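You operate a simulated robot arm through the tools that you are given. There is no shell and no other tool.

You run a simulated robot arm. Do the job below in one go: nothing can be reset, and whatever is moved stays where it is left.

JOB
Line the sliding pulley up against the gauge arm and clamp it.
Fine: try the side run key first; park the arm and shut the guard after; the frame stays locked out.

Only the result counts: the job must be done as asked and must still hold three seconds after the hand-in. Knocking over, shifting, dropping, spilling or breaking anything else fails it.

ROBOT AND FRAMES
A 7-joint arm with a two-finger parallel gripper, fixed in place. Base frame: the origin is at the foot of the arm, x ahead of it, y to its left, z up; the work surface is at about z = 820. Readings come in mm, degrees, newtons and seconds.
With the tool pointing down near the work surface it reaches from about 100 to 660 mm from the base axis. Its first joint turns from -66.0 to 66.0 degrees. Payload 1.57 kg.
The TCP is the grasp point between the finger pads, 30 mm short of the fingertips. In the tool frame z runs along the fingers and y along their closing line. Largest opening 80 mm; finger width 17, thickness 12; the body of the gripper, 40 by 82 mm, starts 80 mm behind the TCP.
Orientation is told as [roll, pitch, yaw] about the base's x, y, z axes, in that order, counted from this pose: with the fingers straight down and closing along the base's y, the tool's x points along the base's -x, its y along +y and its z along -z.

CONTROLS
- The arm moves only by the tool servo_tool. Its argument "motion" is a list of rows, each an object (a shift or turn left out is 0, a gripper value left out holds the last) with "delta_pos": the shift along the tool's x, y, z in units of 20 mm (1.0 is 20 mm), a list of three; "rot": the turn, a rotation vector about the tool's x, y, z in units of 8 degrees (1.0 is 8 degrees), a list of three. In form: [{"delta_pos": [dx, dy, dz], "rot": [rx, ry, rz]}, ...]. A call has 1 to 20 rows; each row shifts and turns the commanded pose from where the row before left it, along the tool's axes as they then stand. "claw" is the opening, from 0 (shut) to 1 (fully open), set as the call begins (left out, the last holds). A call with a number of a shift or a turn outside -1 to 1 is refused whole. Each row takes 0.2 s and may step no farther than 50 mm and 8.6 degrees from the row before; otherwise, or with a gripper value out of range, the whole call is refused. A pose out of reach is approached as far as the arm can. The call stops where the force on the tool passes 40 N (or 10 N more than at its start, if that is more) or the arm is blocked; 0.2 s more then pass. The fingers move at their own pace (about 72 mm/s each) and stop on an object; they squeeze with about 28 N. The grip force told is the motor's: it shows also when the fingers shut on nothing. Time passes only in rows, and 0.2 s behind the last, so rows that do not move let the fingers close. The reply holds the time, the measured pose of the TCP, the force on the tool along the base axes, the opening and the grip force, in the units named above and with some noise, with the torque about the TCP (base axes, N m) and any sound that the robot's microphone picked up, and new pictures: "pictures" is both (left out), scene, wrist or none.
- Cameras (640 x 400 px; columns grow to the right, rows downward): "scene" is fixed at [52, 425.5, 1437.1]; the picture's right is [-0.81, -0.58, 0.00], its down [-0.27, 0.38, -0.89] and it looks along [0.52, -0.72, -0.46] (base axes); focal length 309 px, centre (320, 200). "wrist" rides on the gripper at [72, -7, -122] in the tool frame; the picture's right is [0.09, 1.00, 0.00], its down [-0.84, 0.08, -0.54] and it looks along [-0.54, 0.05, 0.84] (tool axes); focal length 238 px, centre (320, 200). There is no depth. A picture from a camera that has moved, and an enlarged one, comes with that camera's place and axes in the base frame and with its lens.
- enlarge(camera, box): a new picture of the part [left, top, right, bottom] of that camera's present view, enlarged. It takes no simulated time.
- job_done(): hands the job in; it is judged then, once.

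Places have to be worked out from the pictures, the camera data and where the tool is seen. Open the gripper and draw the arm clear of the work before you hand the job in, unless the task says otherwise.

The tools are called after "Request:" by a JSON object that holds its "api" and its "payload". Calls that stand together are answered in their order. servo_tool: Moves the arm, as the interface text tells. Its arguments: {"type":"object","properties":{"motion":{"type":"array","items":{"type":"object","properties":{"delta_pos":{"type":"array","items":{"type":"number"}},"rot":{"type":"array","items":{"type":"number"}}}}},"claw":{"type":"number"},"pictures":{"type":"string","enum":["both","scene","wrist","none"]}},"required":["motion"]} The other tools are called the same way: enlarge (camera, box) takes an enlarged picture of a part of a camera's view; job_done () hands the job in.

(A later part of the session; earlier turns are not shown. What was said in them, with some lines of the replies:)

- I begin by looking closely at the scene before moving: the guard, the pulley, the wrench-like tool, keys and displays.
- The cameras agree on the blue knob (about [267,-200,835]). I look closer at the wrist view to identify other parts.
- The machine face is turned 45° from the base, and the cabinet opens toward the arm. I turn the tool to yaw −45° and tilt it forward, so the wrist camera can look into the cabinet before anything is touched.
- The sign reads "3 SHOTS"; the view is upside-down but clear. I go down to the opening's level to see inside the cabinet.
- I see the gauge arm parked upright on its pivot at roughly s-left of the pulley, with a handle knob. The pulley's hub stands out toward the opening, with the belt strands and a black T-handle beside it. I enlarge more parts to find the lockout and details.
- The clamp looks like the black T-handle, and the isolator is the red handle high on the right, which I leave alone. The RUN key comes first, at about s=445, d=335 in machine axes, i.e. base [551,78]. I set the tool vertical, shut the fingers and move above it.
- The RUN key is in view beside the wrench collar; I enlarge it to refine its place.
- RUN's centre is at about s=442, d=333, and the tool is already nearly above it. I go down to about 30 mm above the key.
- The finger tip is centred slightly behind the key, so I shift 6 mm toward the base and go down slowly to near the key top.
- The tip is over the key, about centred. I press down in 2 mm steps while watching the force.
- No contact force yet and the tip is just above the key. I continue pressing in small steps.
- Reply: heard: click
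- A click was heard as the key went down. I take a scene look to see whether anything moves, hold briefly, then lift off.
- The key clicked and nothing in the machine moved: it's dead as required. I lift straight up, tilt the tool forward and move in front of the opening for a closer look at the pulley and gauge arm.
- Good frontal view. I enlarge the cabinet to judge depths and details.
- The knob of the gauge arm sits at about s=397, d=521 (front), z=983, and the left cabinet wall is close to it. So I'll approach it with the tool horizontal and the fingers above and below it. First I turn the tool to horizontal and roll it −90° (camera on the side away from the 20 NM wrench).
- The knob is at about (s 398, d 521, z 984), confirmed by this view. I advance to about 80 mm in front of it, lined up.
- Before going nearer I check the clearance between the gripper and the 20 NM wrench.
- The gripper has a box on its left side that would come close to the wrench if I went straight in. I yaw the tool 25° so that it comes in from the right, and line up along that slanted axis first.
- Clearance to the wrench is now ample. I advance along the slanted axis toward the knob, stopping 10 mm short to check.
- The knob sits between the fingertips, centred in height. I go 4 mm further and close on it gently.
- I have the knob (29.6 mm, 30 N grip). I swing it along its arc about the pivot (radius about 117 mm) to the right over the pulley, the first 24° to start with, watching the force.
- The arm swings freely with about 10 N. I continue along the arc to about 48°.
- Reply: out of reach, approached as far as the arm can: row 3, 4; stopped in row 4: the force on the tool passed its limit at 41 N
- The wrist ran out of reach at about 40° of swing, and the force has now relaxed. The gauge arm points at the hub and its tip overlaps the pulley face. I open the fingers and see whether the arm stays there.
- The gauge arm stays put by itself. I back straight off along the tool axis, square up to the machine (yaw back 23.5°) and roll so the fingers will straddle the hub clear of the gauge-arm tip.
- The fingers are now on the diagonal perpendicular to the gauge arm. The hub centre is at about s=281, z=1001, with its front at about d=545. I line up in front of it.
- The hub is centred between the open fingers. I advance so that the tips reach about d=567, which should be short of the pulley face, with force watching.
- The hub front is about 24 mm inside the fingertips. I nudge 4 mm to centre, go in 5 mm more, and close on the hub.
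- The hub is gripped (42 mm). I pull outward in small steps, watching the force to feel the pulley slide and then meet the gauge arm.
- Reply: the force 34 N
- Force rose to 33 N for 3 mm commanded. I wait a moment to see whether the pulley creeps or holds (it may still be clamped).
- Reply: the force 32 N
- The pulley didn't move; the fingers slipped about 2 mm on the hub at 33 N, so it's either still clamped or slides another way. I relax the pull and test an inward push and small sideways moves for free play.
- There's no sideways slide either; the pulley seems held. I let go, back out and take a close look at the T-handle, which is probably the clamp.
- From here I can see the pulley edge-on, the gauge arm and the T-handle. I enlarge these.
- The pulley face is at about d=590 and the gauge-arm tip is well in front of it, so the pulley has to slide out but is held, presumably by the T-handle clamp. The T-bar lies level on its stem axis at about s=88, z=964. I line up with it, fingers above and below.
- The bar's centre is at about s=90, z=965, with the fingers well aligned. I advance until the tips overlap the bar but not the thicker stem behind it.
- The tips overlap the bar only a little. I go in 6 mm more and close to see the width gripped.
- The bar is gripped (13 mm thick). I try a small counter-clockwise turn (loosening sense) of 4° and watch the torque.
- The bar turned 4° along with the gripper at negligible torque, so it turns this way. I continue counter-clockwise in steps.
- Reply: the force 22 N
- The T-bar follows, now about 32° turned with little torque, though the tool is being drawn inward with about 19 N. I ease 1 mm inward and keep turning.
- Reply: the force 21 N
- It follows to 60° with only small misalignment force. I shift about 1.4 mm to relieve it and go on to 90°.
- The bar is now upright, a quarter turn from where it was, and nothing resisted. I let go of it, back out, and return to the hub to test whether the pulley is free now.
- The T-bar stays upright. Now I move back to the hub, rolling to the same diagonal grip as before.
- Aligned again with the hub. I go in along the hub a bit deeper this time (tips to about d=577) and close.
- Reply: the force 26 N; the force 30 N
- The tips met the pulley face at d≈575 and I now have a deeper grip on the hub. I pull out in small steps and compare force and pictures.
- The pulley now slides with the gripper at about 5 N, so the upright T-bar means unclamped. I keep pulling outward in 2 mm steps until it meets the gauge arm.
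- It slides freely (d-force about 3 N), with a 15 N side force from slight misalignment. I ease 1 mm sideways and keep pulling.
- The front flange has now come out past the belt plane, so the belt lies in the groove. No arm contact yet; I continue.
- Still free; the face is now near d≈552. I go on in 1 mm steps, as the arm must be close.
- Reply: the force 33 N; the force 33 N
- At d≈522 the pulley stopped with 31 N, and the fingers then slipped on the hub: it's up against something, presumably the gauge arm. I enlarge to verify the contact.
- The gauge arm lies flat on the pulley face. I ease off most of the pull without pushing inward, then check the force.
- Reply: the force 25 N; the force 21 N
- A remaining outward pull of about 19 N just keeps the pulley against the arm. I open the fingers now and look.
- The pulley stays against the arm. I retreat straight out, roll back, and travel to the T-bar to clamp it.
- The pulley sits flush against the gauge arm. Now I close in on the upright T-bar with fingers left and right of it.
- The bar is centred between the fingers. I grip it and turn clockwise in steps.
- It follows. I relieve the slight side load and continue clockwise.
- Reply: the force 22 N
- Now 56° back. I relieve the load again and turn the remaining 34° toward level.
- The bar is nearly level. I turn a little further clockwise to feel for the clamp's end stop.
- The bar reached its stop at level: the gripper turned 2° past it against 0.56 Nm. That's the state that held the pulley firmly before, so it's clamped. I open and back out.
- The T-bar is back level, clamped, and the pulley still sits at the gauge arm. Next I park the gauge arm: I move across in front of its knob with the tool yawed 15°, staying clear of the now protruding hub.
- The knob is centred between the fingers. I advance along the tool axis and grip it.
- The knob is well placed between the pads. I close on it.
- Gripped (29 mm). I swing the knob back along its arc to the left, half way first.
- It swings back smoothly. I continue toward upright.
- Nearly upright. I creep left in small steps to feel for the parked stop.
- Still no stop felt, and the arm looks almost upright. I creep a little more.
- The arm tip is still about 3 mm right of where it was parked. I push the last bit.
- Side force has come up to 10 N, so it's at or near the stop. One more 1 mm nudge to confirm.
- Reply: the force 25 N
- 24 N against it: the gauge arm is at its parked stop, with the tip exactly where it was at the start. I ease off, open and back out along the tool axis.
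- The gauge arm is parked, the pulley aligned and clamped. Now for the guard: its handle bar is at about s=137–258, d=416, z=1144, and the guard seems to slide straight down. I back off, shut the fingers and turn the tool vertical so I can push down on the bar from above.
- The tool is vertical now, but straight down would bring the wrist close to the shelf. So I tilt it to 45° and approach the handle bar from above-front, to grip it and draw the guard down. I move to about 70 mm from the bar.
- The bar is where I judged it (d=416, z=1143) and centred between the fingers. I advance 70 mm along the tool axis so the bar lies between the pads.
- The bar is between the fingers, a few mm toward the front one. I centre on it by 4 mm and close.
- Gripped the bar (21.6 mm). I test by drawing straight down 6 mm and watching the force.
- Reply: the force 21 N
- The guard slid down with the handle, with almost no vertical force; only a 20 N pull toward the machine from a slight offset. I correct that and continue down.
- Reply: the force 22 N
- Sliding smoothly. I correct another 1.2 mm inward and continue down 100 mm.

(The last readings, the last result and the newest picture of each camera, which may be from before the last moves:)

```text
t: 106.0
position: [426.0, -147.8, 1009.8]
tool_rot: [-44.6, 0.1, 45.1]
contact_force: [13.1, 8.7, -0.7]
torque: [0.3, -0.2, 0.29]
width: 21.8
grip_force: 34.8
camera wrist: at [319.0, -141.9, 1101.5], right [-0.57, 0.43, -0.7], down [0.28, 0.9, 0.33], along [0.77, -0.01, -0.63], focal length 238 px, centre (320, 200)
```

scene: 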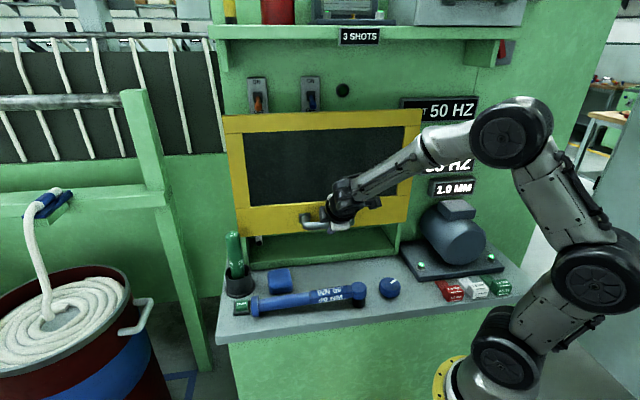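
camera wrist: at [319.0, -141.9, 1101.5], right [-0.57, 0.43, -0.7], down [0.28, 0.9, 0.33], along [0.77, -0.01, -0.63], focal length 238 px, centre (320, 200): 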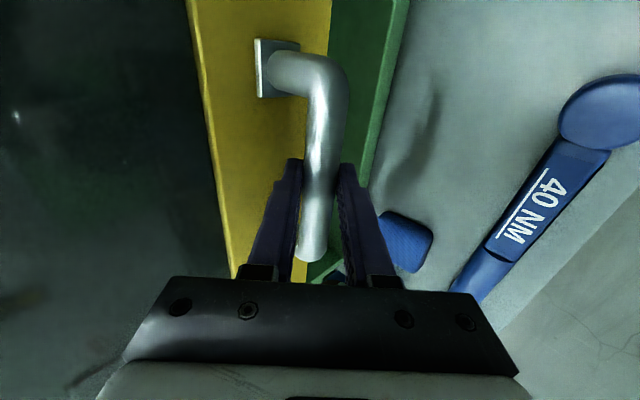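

The guard is lowering; behind its raised position two switches came into view. I look at them (not to touch) and check the remaining way.

Request:
{"api": "enlarge", "payload": {"camera": "scene", "box": [230, 60, 400, 130]}}

Request:
{"api": "enlarge", "payload": {"camera": "scene", "box": [215, 190, 415, 300]}}

```text
3.76 times, centred on (315, 95) of scene
camera zoom: at [52.4, 425.7, 1437.0], right [-0.81, -0.58, 0.0], down [-0.27, 0.38, -0.89], along [0.51, -0.72, -0.46], focal length 1162 px, centre (339, 595)
```

zoom: 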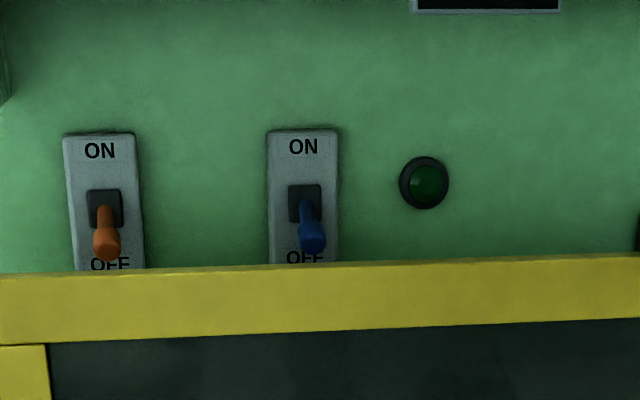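

```text
3.20 times, centred on (315, 245) of scene
camera zoom: at [52.4, 425.7, 1437.0], right [-0.81, -0.58, 0.0], down [-0.27, 0.38, -0.89], along [0.51, -0.72, -0.46], focal length 988 px, centre (336, 56)
```

zoom: 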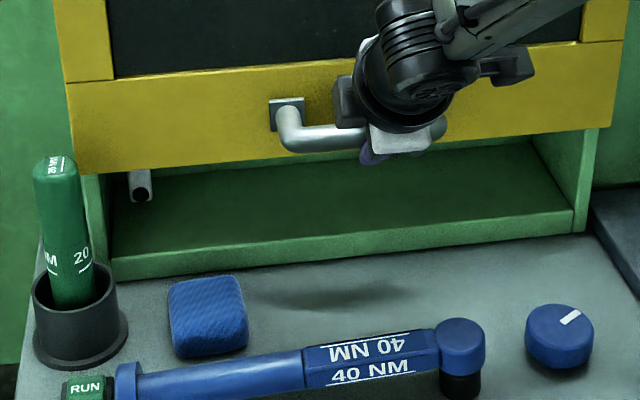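

Both switches are OFF and stay untouched. I continue lowering the guard another 80 mm.

Request:
{"api": "servo_tool", "payload": {"motion": [{"delta_pos": [-0.04, 0.2, 0.2]}, {"delta_pos": [0, 0.354, 0.354]}, {"delta_pos": [0, 0.354, 0.354]}, {"delta_pos": [0, 0.354, 0.354]}, {"delta_pos": [0, 0.354, 0.354]}, {"delta_pos": [0, 0.354, 0.354]}, {"delta_pos": [0, 0.354, 0.354]}, {"delta_pos": [0, 0.354, 0.354]}], "pictures": "both"}}

Request:
{"api": "enlarge", "payload": {"camera": "scene", "box": [215, 190, 415, 320]}}

```text
t: 107.8
position: [426.7, -147.7, 933.6]
tool_rot: [-44.8, -0.1, 45.2]
contact_force: [14.0, -6.9, -0.5]
torque: [-0.2, 0.11, -0.09]
width: 21.7
grip_force: 35.0
camera wrist: at [318.7, -141.7, 1026.3], right [-0.57, 0.43, -0.7], down [0.28, 0.9, 0.33], along [0.78, -0.01, -0.63], focal length 238 px, centre (320, 200)
```

scene: 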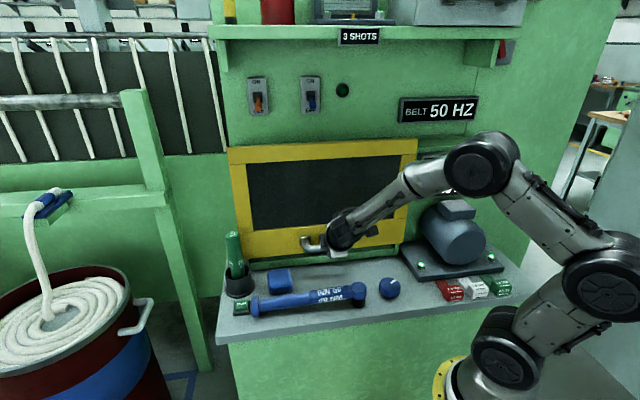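
wrist: 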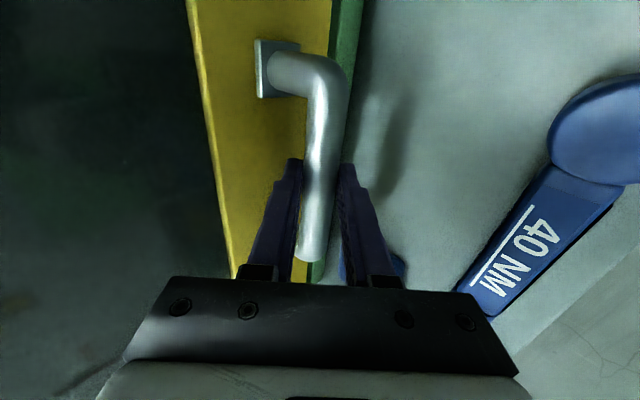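

```text
3.08 times, centred on (315, 255) of scene
camera zoom: at [52.4, 425.3, 1437.1], right [-0.81, -0.58, 0.0], down [-0.27, 0.38, -0.89], along [0.51, -0.72, -0.46], focal length 950 px, centre (335, 31)
```

zoom: 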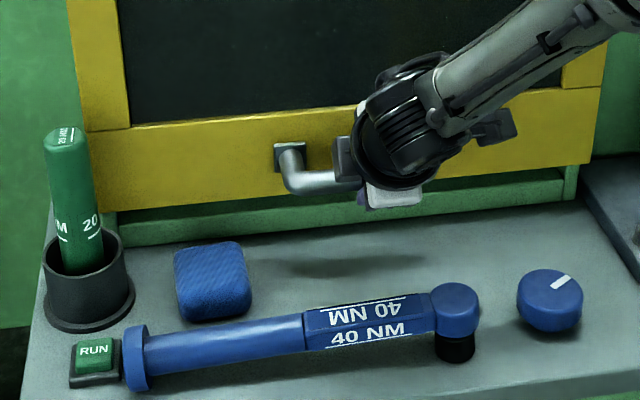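

About 55 mm left to the sill. I lower 40 mm more, then creep until it seats.

Request:
{"api": "servo_tool", "payload": {"motion": [{"delta_pos": [0, -0.01, 0.02]}, {"delta_pos": [0, 0.283, 0.283]}, {"delta_pos": [0, 0.283, 0.283]}, {"delta_pos": [0, 0.283, 0.283]}, {"delta_pos": [0, 0.283, 0.283]}, {"delta_pos": [0, 0.2, 0.2]}], "pictures": "both"}}

Request:
{"api": "enlarge", "payload": {"camera": "scene", "box": [215, 190, 415, 320]}}

```text
t: 109.2
position: [426.2, -147.9, 895.8]
tool_rot: [-44.6, 0.1, 45.0]
contact_force: [-5.0, 0.5, -0.9]
torque: [0.13, -0.17, 0.11]
width: 21.8
grip_force: 35.5
camera wrist: at [319.2, -141.7, 987.2], right [-0.57, 0.43, -0.7], down [0.28, 0.9, 0.33], along [0.77, -0.01, -0.63], focal length 238 px, centre (320, 200)
```

scene: 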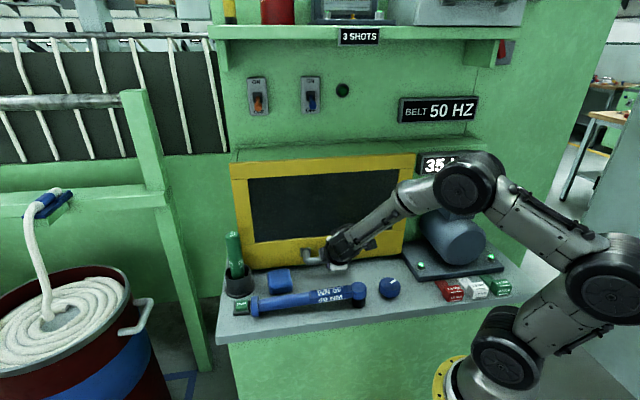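
wrist: 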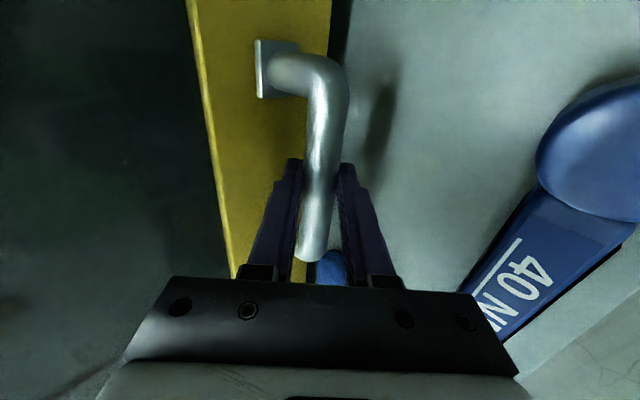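

```text
3.08 times, centred on (315, 255) of scene
camera zoom: at [51.9, 425.5, 1437.1], right [-0.81, -0.58, 0.0], down [-0.27, 0.38, -0.89], along [0.52, -0.72, -0.46], focal length 950 px, centre (335, 31)
```

zoom: 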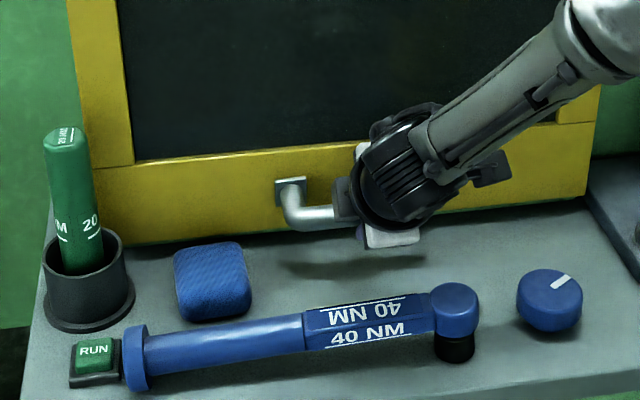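

The guard is almost down. I creep in 3 mm steps to feel it seat.

Request:
{"api": "servo_tool", "payload": {"motion": [{"delta_pos": [0, 0.106, 0.106]}, {"delta_pos": [0, 0.106, 0.106]}, {"delta_pos": [0, 0.106, 0.106]}, {"delta_pos": [0, 0.106, 0.106]}], "pictures": "none"}}

Request:
{"api": "enlarge", "payload": {"camera": "scene", "box": [215, 190, 415, 320]}}

```text
t: 110.2
position: [426.5, -148.4, 886.0]
tool_rot: [-44.8, 0.0, 44.9]
contact_force: [-19.9, 11.2, 8.6]
torque: [0.04, 0.14, -0.09]
width: 21.8
grip_force: 34.4
```

```text
3.08 times, centred on (315, 255) of scene
camera zoom: at [51.3, 425.9, 1437.0], right [-0.81, -0.58, 0.0], down [-0.27, 0.38, -0.89], along [0.52, -0.72, -0.46], focal length 950 px, centre (335, 31)
```

zoom: 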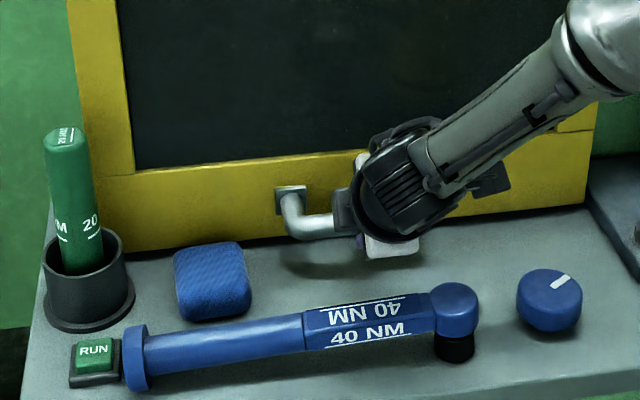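

A resistance of about 20 N came up; the guard seems to be seating. I press a little more to be sure it's fully down.

Request:
{"api": "servo_tool", "payload": {"motion": [{"delta_pos": [0, 0.02, -0.02]}, {"delta_pos": [0, 0.07, 0.07]}, {"delta_pos": [0, 0, 0]}], "pictures": "both"}}

Request:
{"api": "enlarge", "payload": {"camera": "scene", "box": [215, 190, 415, 320]}}

```text
t: 111.0
position: [428.4, -148.2, 883.9]
tool_rot: [-45.0, -0.1, 45.1]
contact_force: [-16.3, 4.9, 13.6]
torque: [-0.17, 0.19, -0.19]
width: 21.6
grip_force: 35.1
camera wrist: at [319.3, -141.7, 975.7], right [-0.56, 0.43, -0.7], down [0.28, 0.9, 0.33], along [0.78, -0.01, -0.63], focal length 238 px, centre (320, 200)
```

scene: 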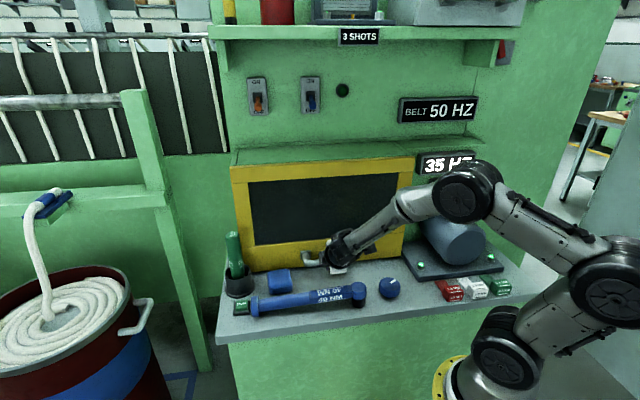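
wrist: 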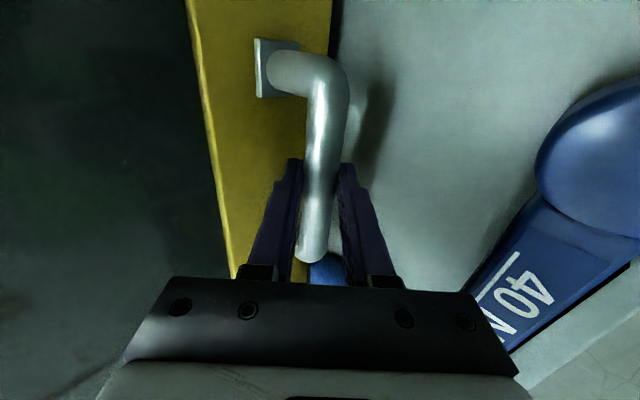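

```text
3.08 times, centred on (315, 255) of scene
camera zoom: at [51.4, 425.7, 1437.0], right [-0.81, -0.58, 0.0], down [-0.27, 0.38, -0.89], along [0.52, -0.72, -0.46], focal length 950 px, centre (335, 31)
```

zoom: 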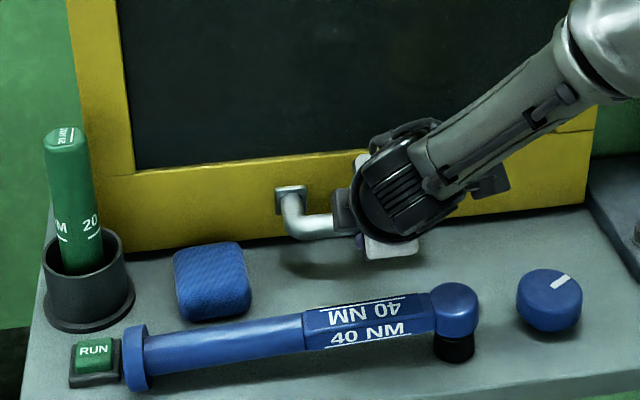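

The guard hasn't moved any further and the push is resisted, so it's on its bottom stop. I open the fingers and back away from the handle along the tool axis.

Request:
{"api": "servo_tool", "payload": {"motion": [{"delta_pos": [0, 0, 0]}, {"delta_pos": [0, 0, 0]}, {"delta_pos": [0, 0, -0.5]}, {"delta_pos": [0, 0, -1]}, {"delta_pos": [0, 0, -1]}, {"delta_pos": [0, 0, -1]}, {"delta_pos": [0, 0, -1]}, {"delta_pos": [0, 0, -1]}, {"delta_pos": [0, 0, -1]}], "claw": 0.6, "pictures": "both"}}

Request:
{"api": "enlarge", "payload": {"camera": "scene", "box": [215, 140, 435, 320]}}

```text
t: 113.0
position: [361.9, -81.4, 974.0]
tool_rot: [-44.7, 0.0, 45.1]
contact_force: [-1.2, 0.3, -0.7]
torque: [0.05, -0.01, -0.02]
width: 48.1
grip_force: 0.1
camera wrist: at [253.8, -76.0, 1066.7], right [-0.57, 0.43, -0.7], down [0.28, 0.9, 0.33], along [0.77, -0.01, -0.63], focal length 238 px, centre (320, 200)
```

scene: 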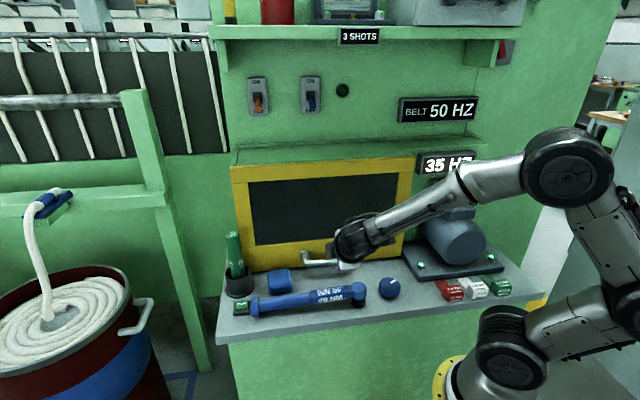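
wrist: 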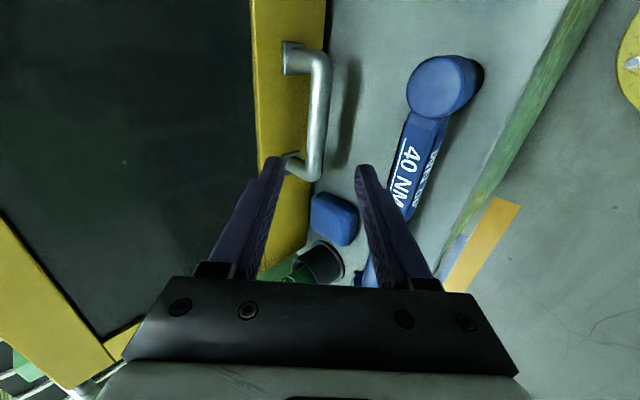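

```text
2.22 times, centred on (325, 230) of scene
camera zoom: at [52.0, 425.5, 1437.1], right [-0.81, -0.58, 0.0], down [-0.27, 0.38, -0.89], along [0.52, -0.72, -0.46], focal length 686 px, centre (309, 133)
```

zoom: 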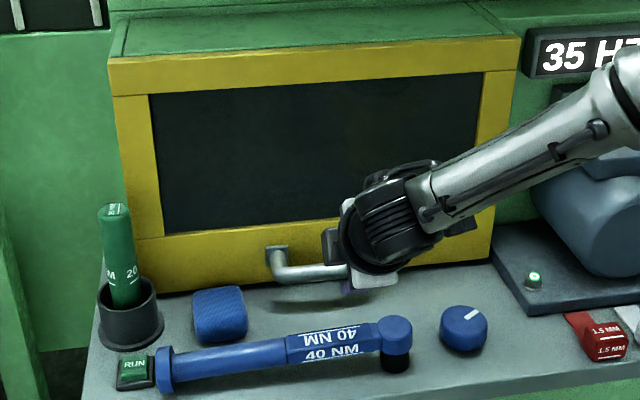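

The guard is shut and everything else stands as before. I raise the arm well clear of the work and open the gripper for a final check.

Request:
{"api": "servo_tool", "payload": {"motion": [{"delta_pos": [0.2, -0.67, -0.93]}, {"delta_pos": [0.2, -0.67, -0.93]}, {"delta_pos": [0.2, -0.67, -0.93]}, {"delta_pos": [0.2, -0.67, -0.93]}, {"delta_pos": [0.2, -0.67, -0.93]}, {"delta_pos": [0.2, -0.67, -0.93]}, {"delta_pos": [0.2, -0.67, -0.93]}, {"delta_pos": [0.2, -0.67, -0.93]}, {"delta_pos": [0.2, -0.67, -0.93]}, {"delta_pos": [0.2, -0.67, -0.93]}, {"delta_pos": [0.2, -0.67, -0.93]}], "claw": 1, "pictures": "both"}}

Request:
{"api": "enlarge", "payload": {"camera": "scene", "box": [205, 140, 425, 320]}}

Request:
{"api": "enlarge", "payload": {"camera": "scene", "box": [225, 20, 535, 180]}}

```text
t: 115.5
position: [304.2, -85.4, 1224.0]
tool_rot: [-44.6, 0.1, 45.1]
contact_force: [0.8, 0.8, -0.2]
torque: [0.02, -0.02, -0.01]
width: 79.8
grip_force: 0.1
camera wrist: at [196.5, -79.0, 1315.4], right [-0.57, 0.43, -0.7], down [0.28, 0.9, 0.33], along [0.77, -0.01, -0.63], focal length 238 px, centre (320, 200)
```

scene: 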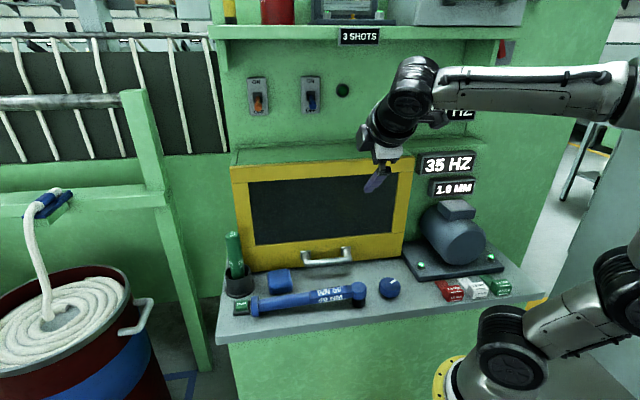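
wrist: 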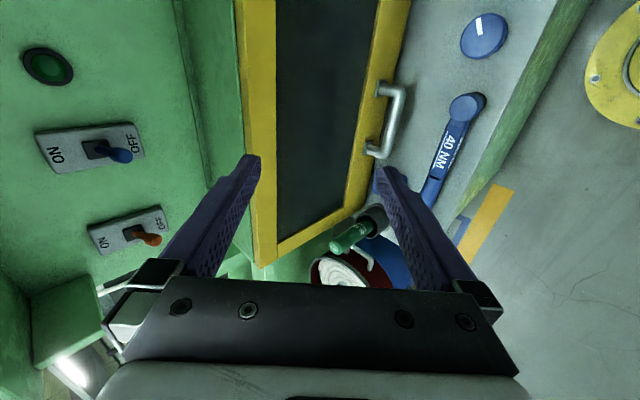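

```text
2.22 times, centred on (315, 230) of scene
camera zoom: at [52.0, 425.5, 1437.1], right [-0.81, -0.58, 0.0], down [-0.27, 0.38, -0.89], along [0.52, -0.72, -0.46], focal length 686 px, centre (331, 133)
```

zoom: 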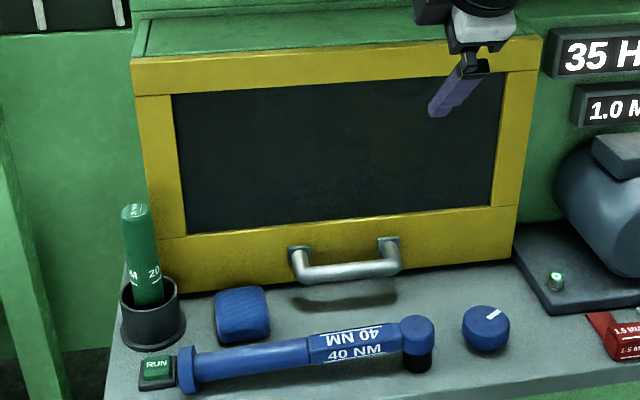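

```text
2.06 times, centred on (380, 100) of scene
camera zoom: at [52.0, 425.5, 1437.1], right [-0.81, -0.58, 0.0], down [-0.27, 0.38, -0.89], along [0.52, -0.72, -0.46], focal length 637 px, centre (196, 406)
```

zoom: 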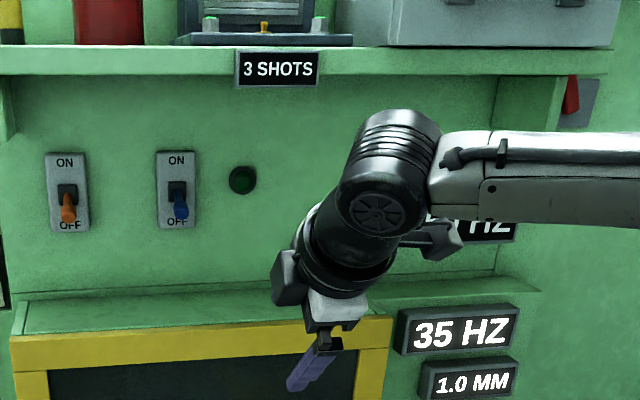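

Final check: the RUN key was tried first (it clicked, nothing ran). The pulley is up against the gauge arm's reference and clamped, the gauge arm is parked, and the guard is on its bottom stop. The isolator and both OFF switches are untouched, and nothing else was shifted. The gripper is open and clear, so I hand in.

Request:
{"api": "job_done", "payload": {}}

```text
The job is handed in.
```

The sliding pulley is lined up against the gauge arm and clamped, and I've handed the job in; no verdict has come back yet.

- **Side run key:** I pressed it before touching anything else. It clicked and nothing on the frame moved.
- **Pulley:** The clamp was tight at the start and the pulley would not slide, so I loosened the T-handle. I then pulled the pulley out until it stopped at about 31 N with the gauge arm lying flat on its face. The T-handle is back hard against its stop. I did not tug the pulley again after clamping.
- **Gauge arm:** It is parked upright at its stop, where it was at the start.
- **Guard:** It is down on its bottom stop; a further push of about 20 N did not move it.
- **Lockout:** The red isolator handle and the two OFF switches behind the guard were not touched.

The gripper is open and the arm is clear of the work. The wrenches, gauges and other items on the table look undisturbed in the last pictures.
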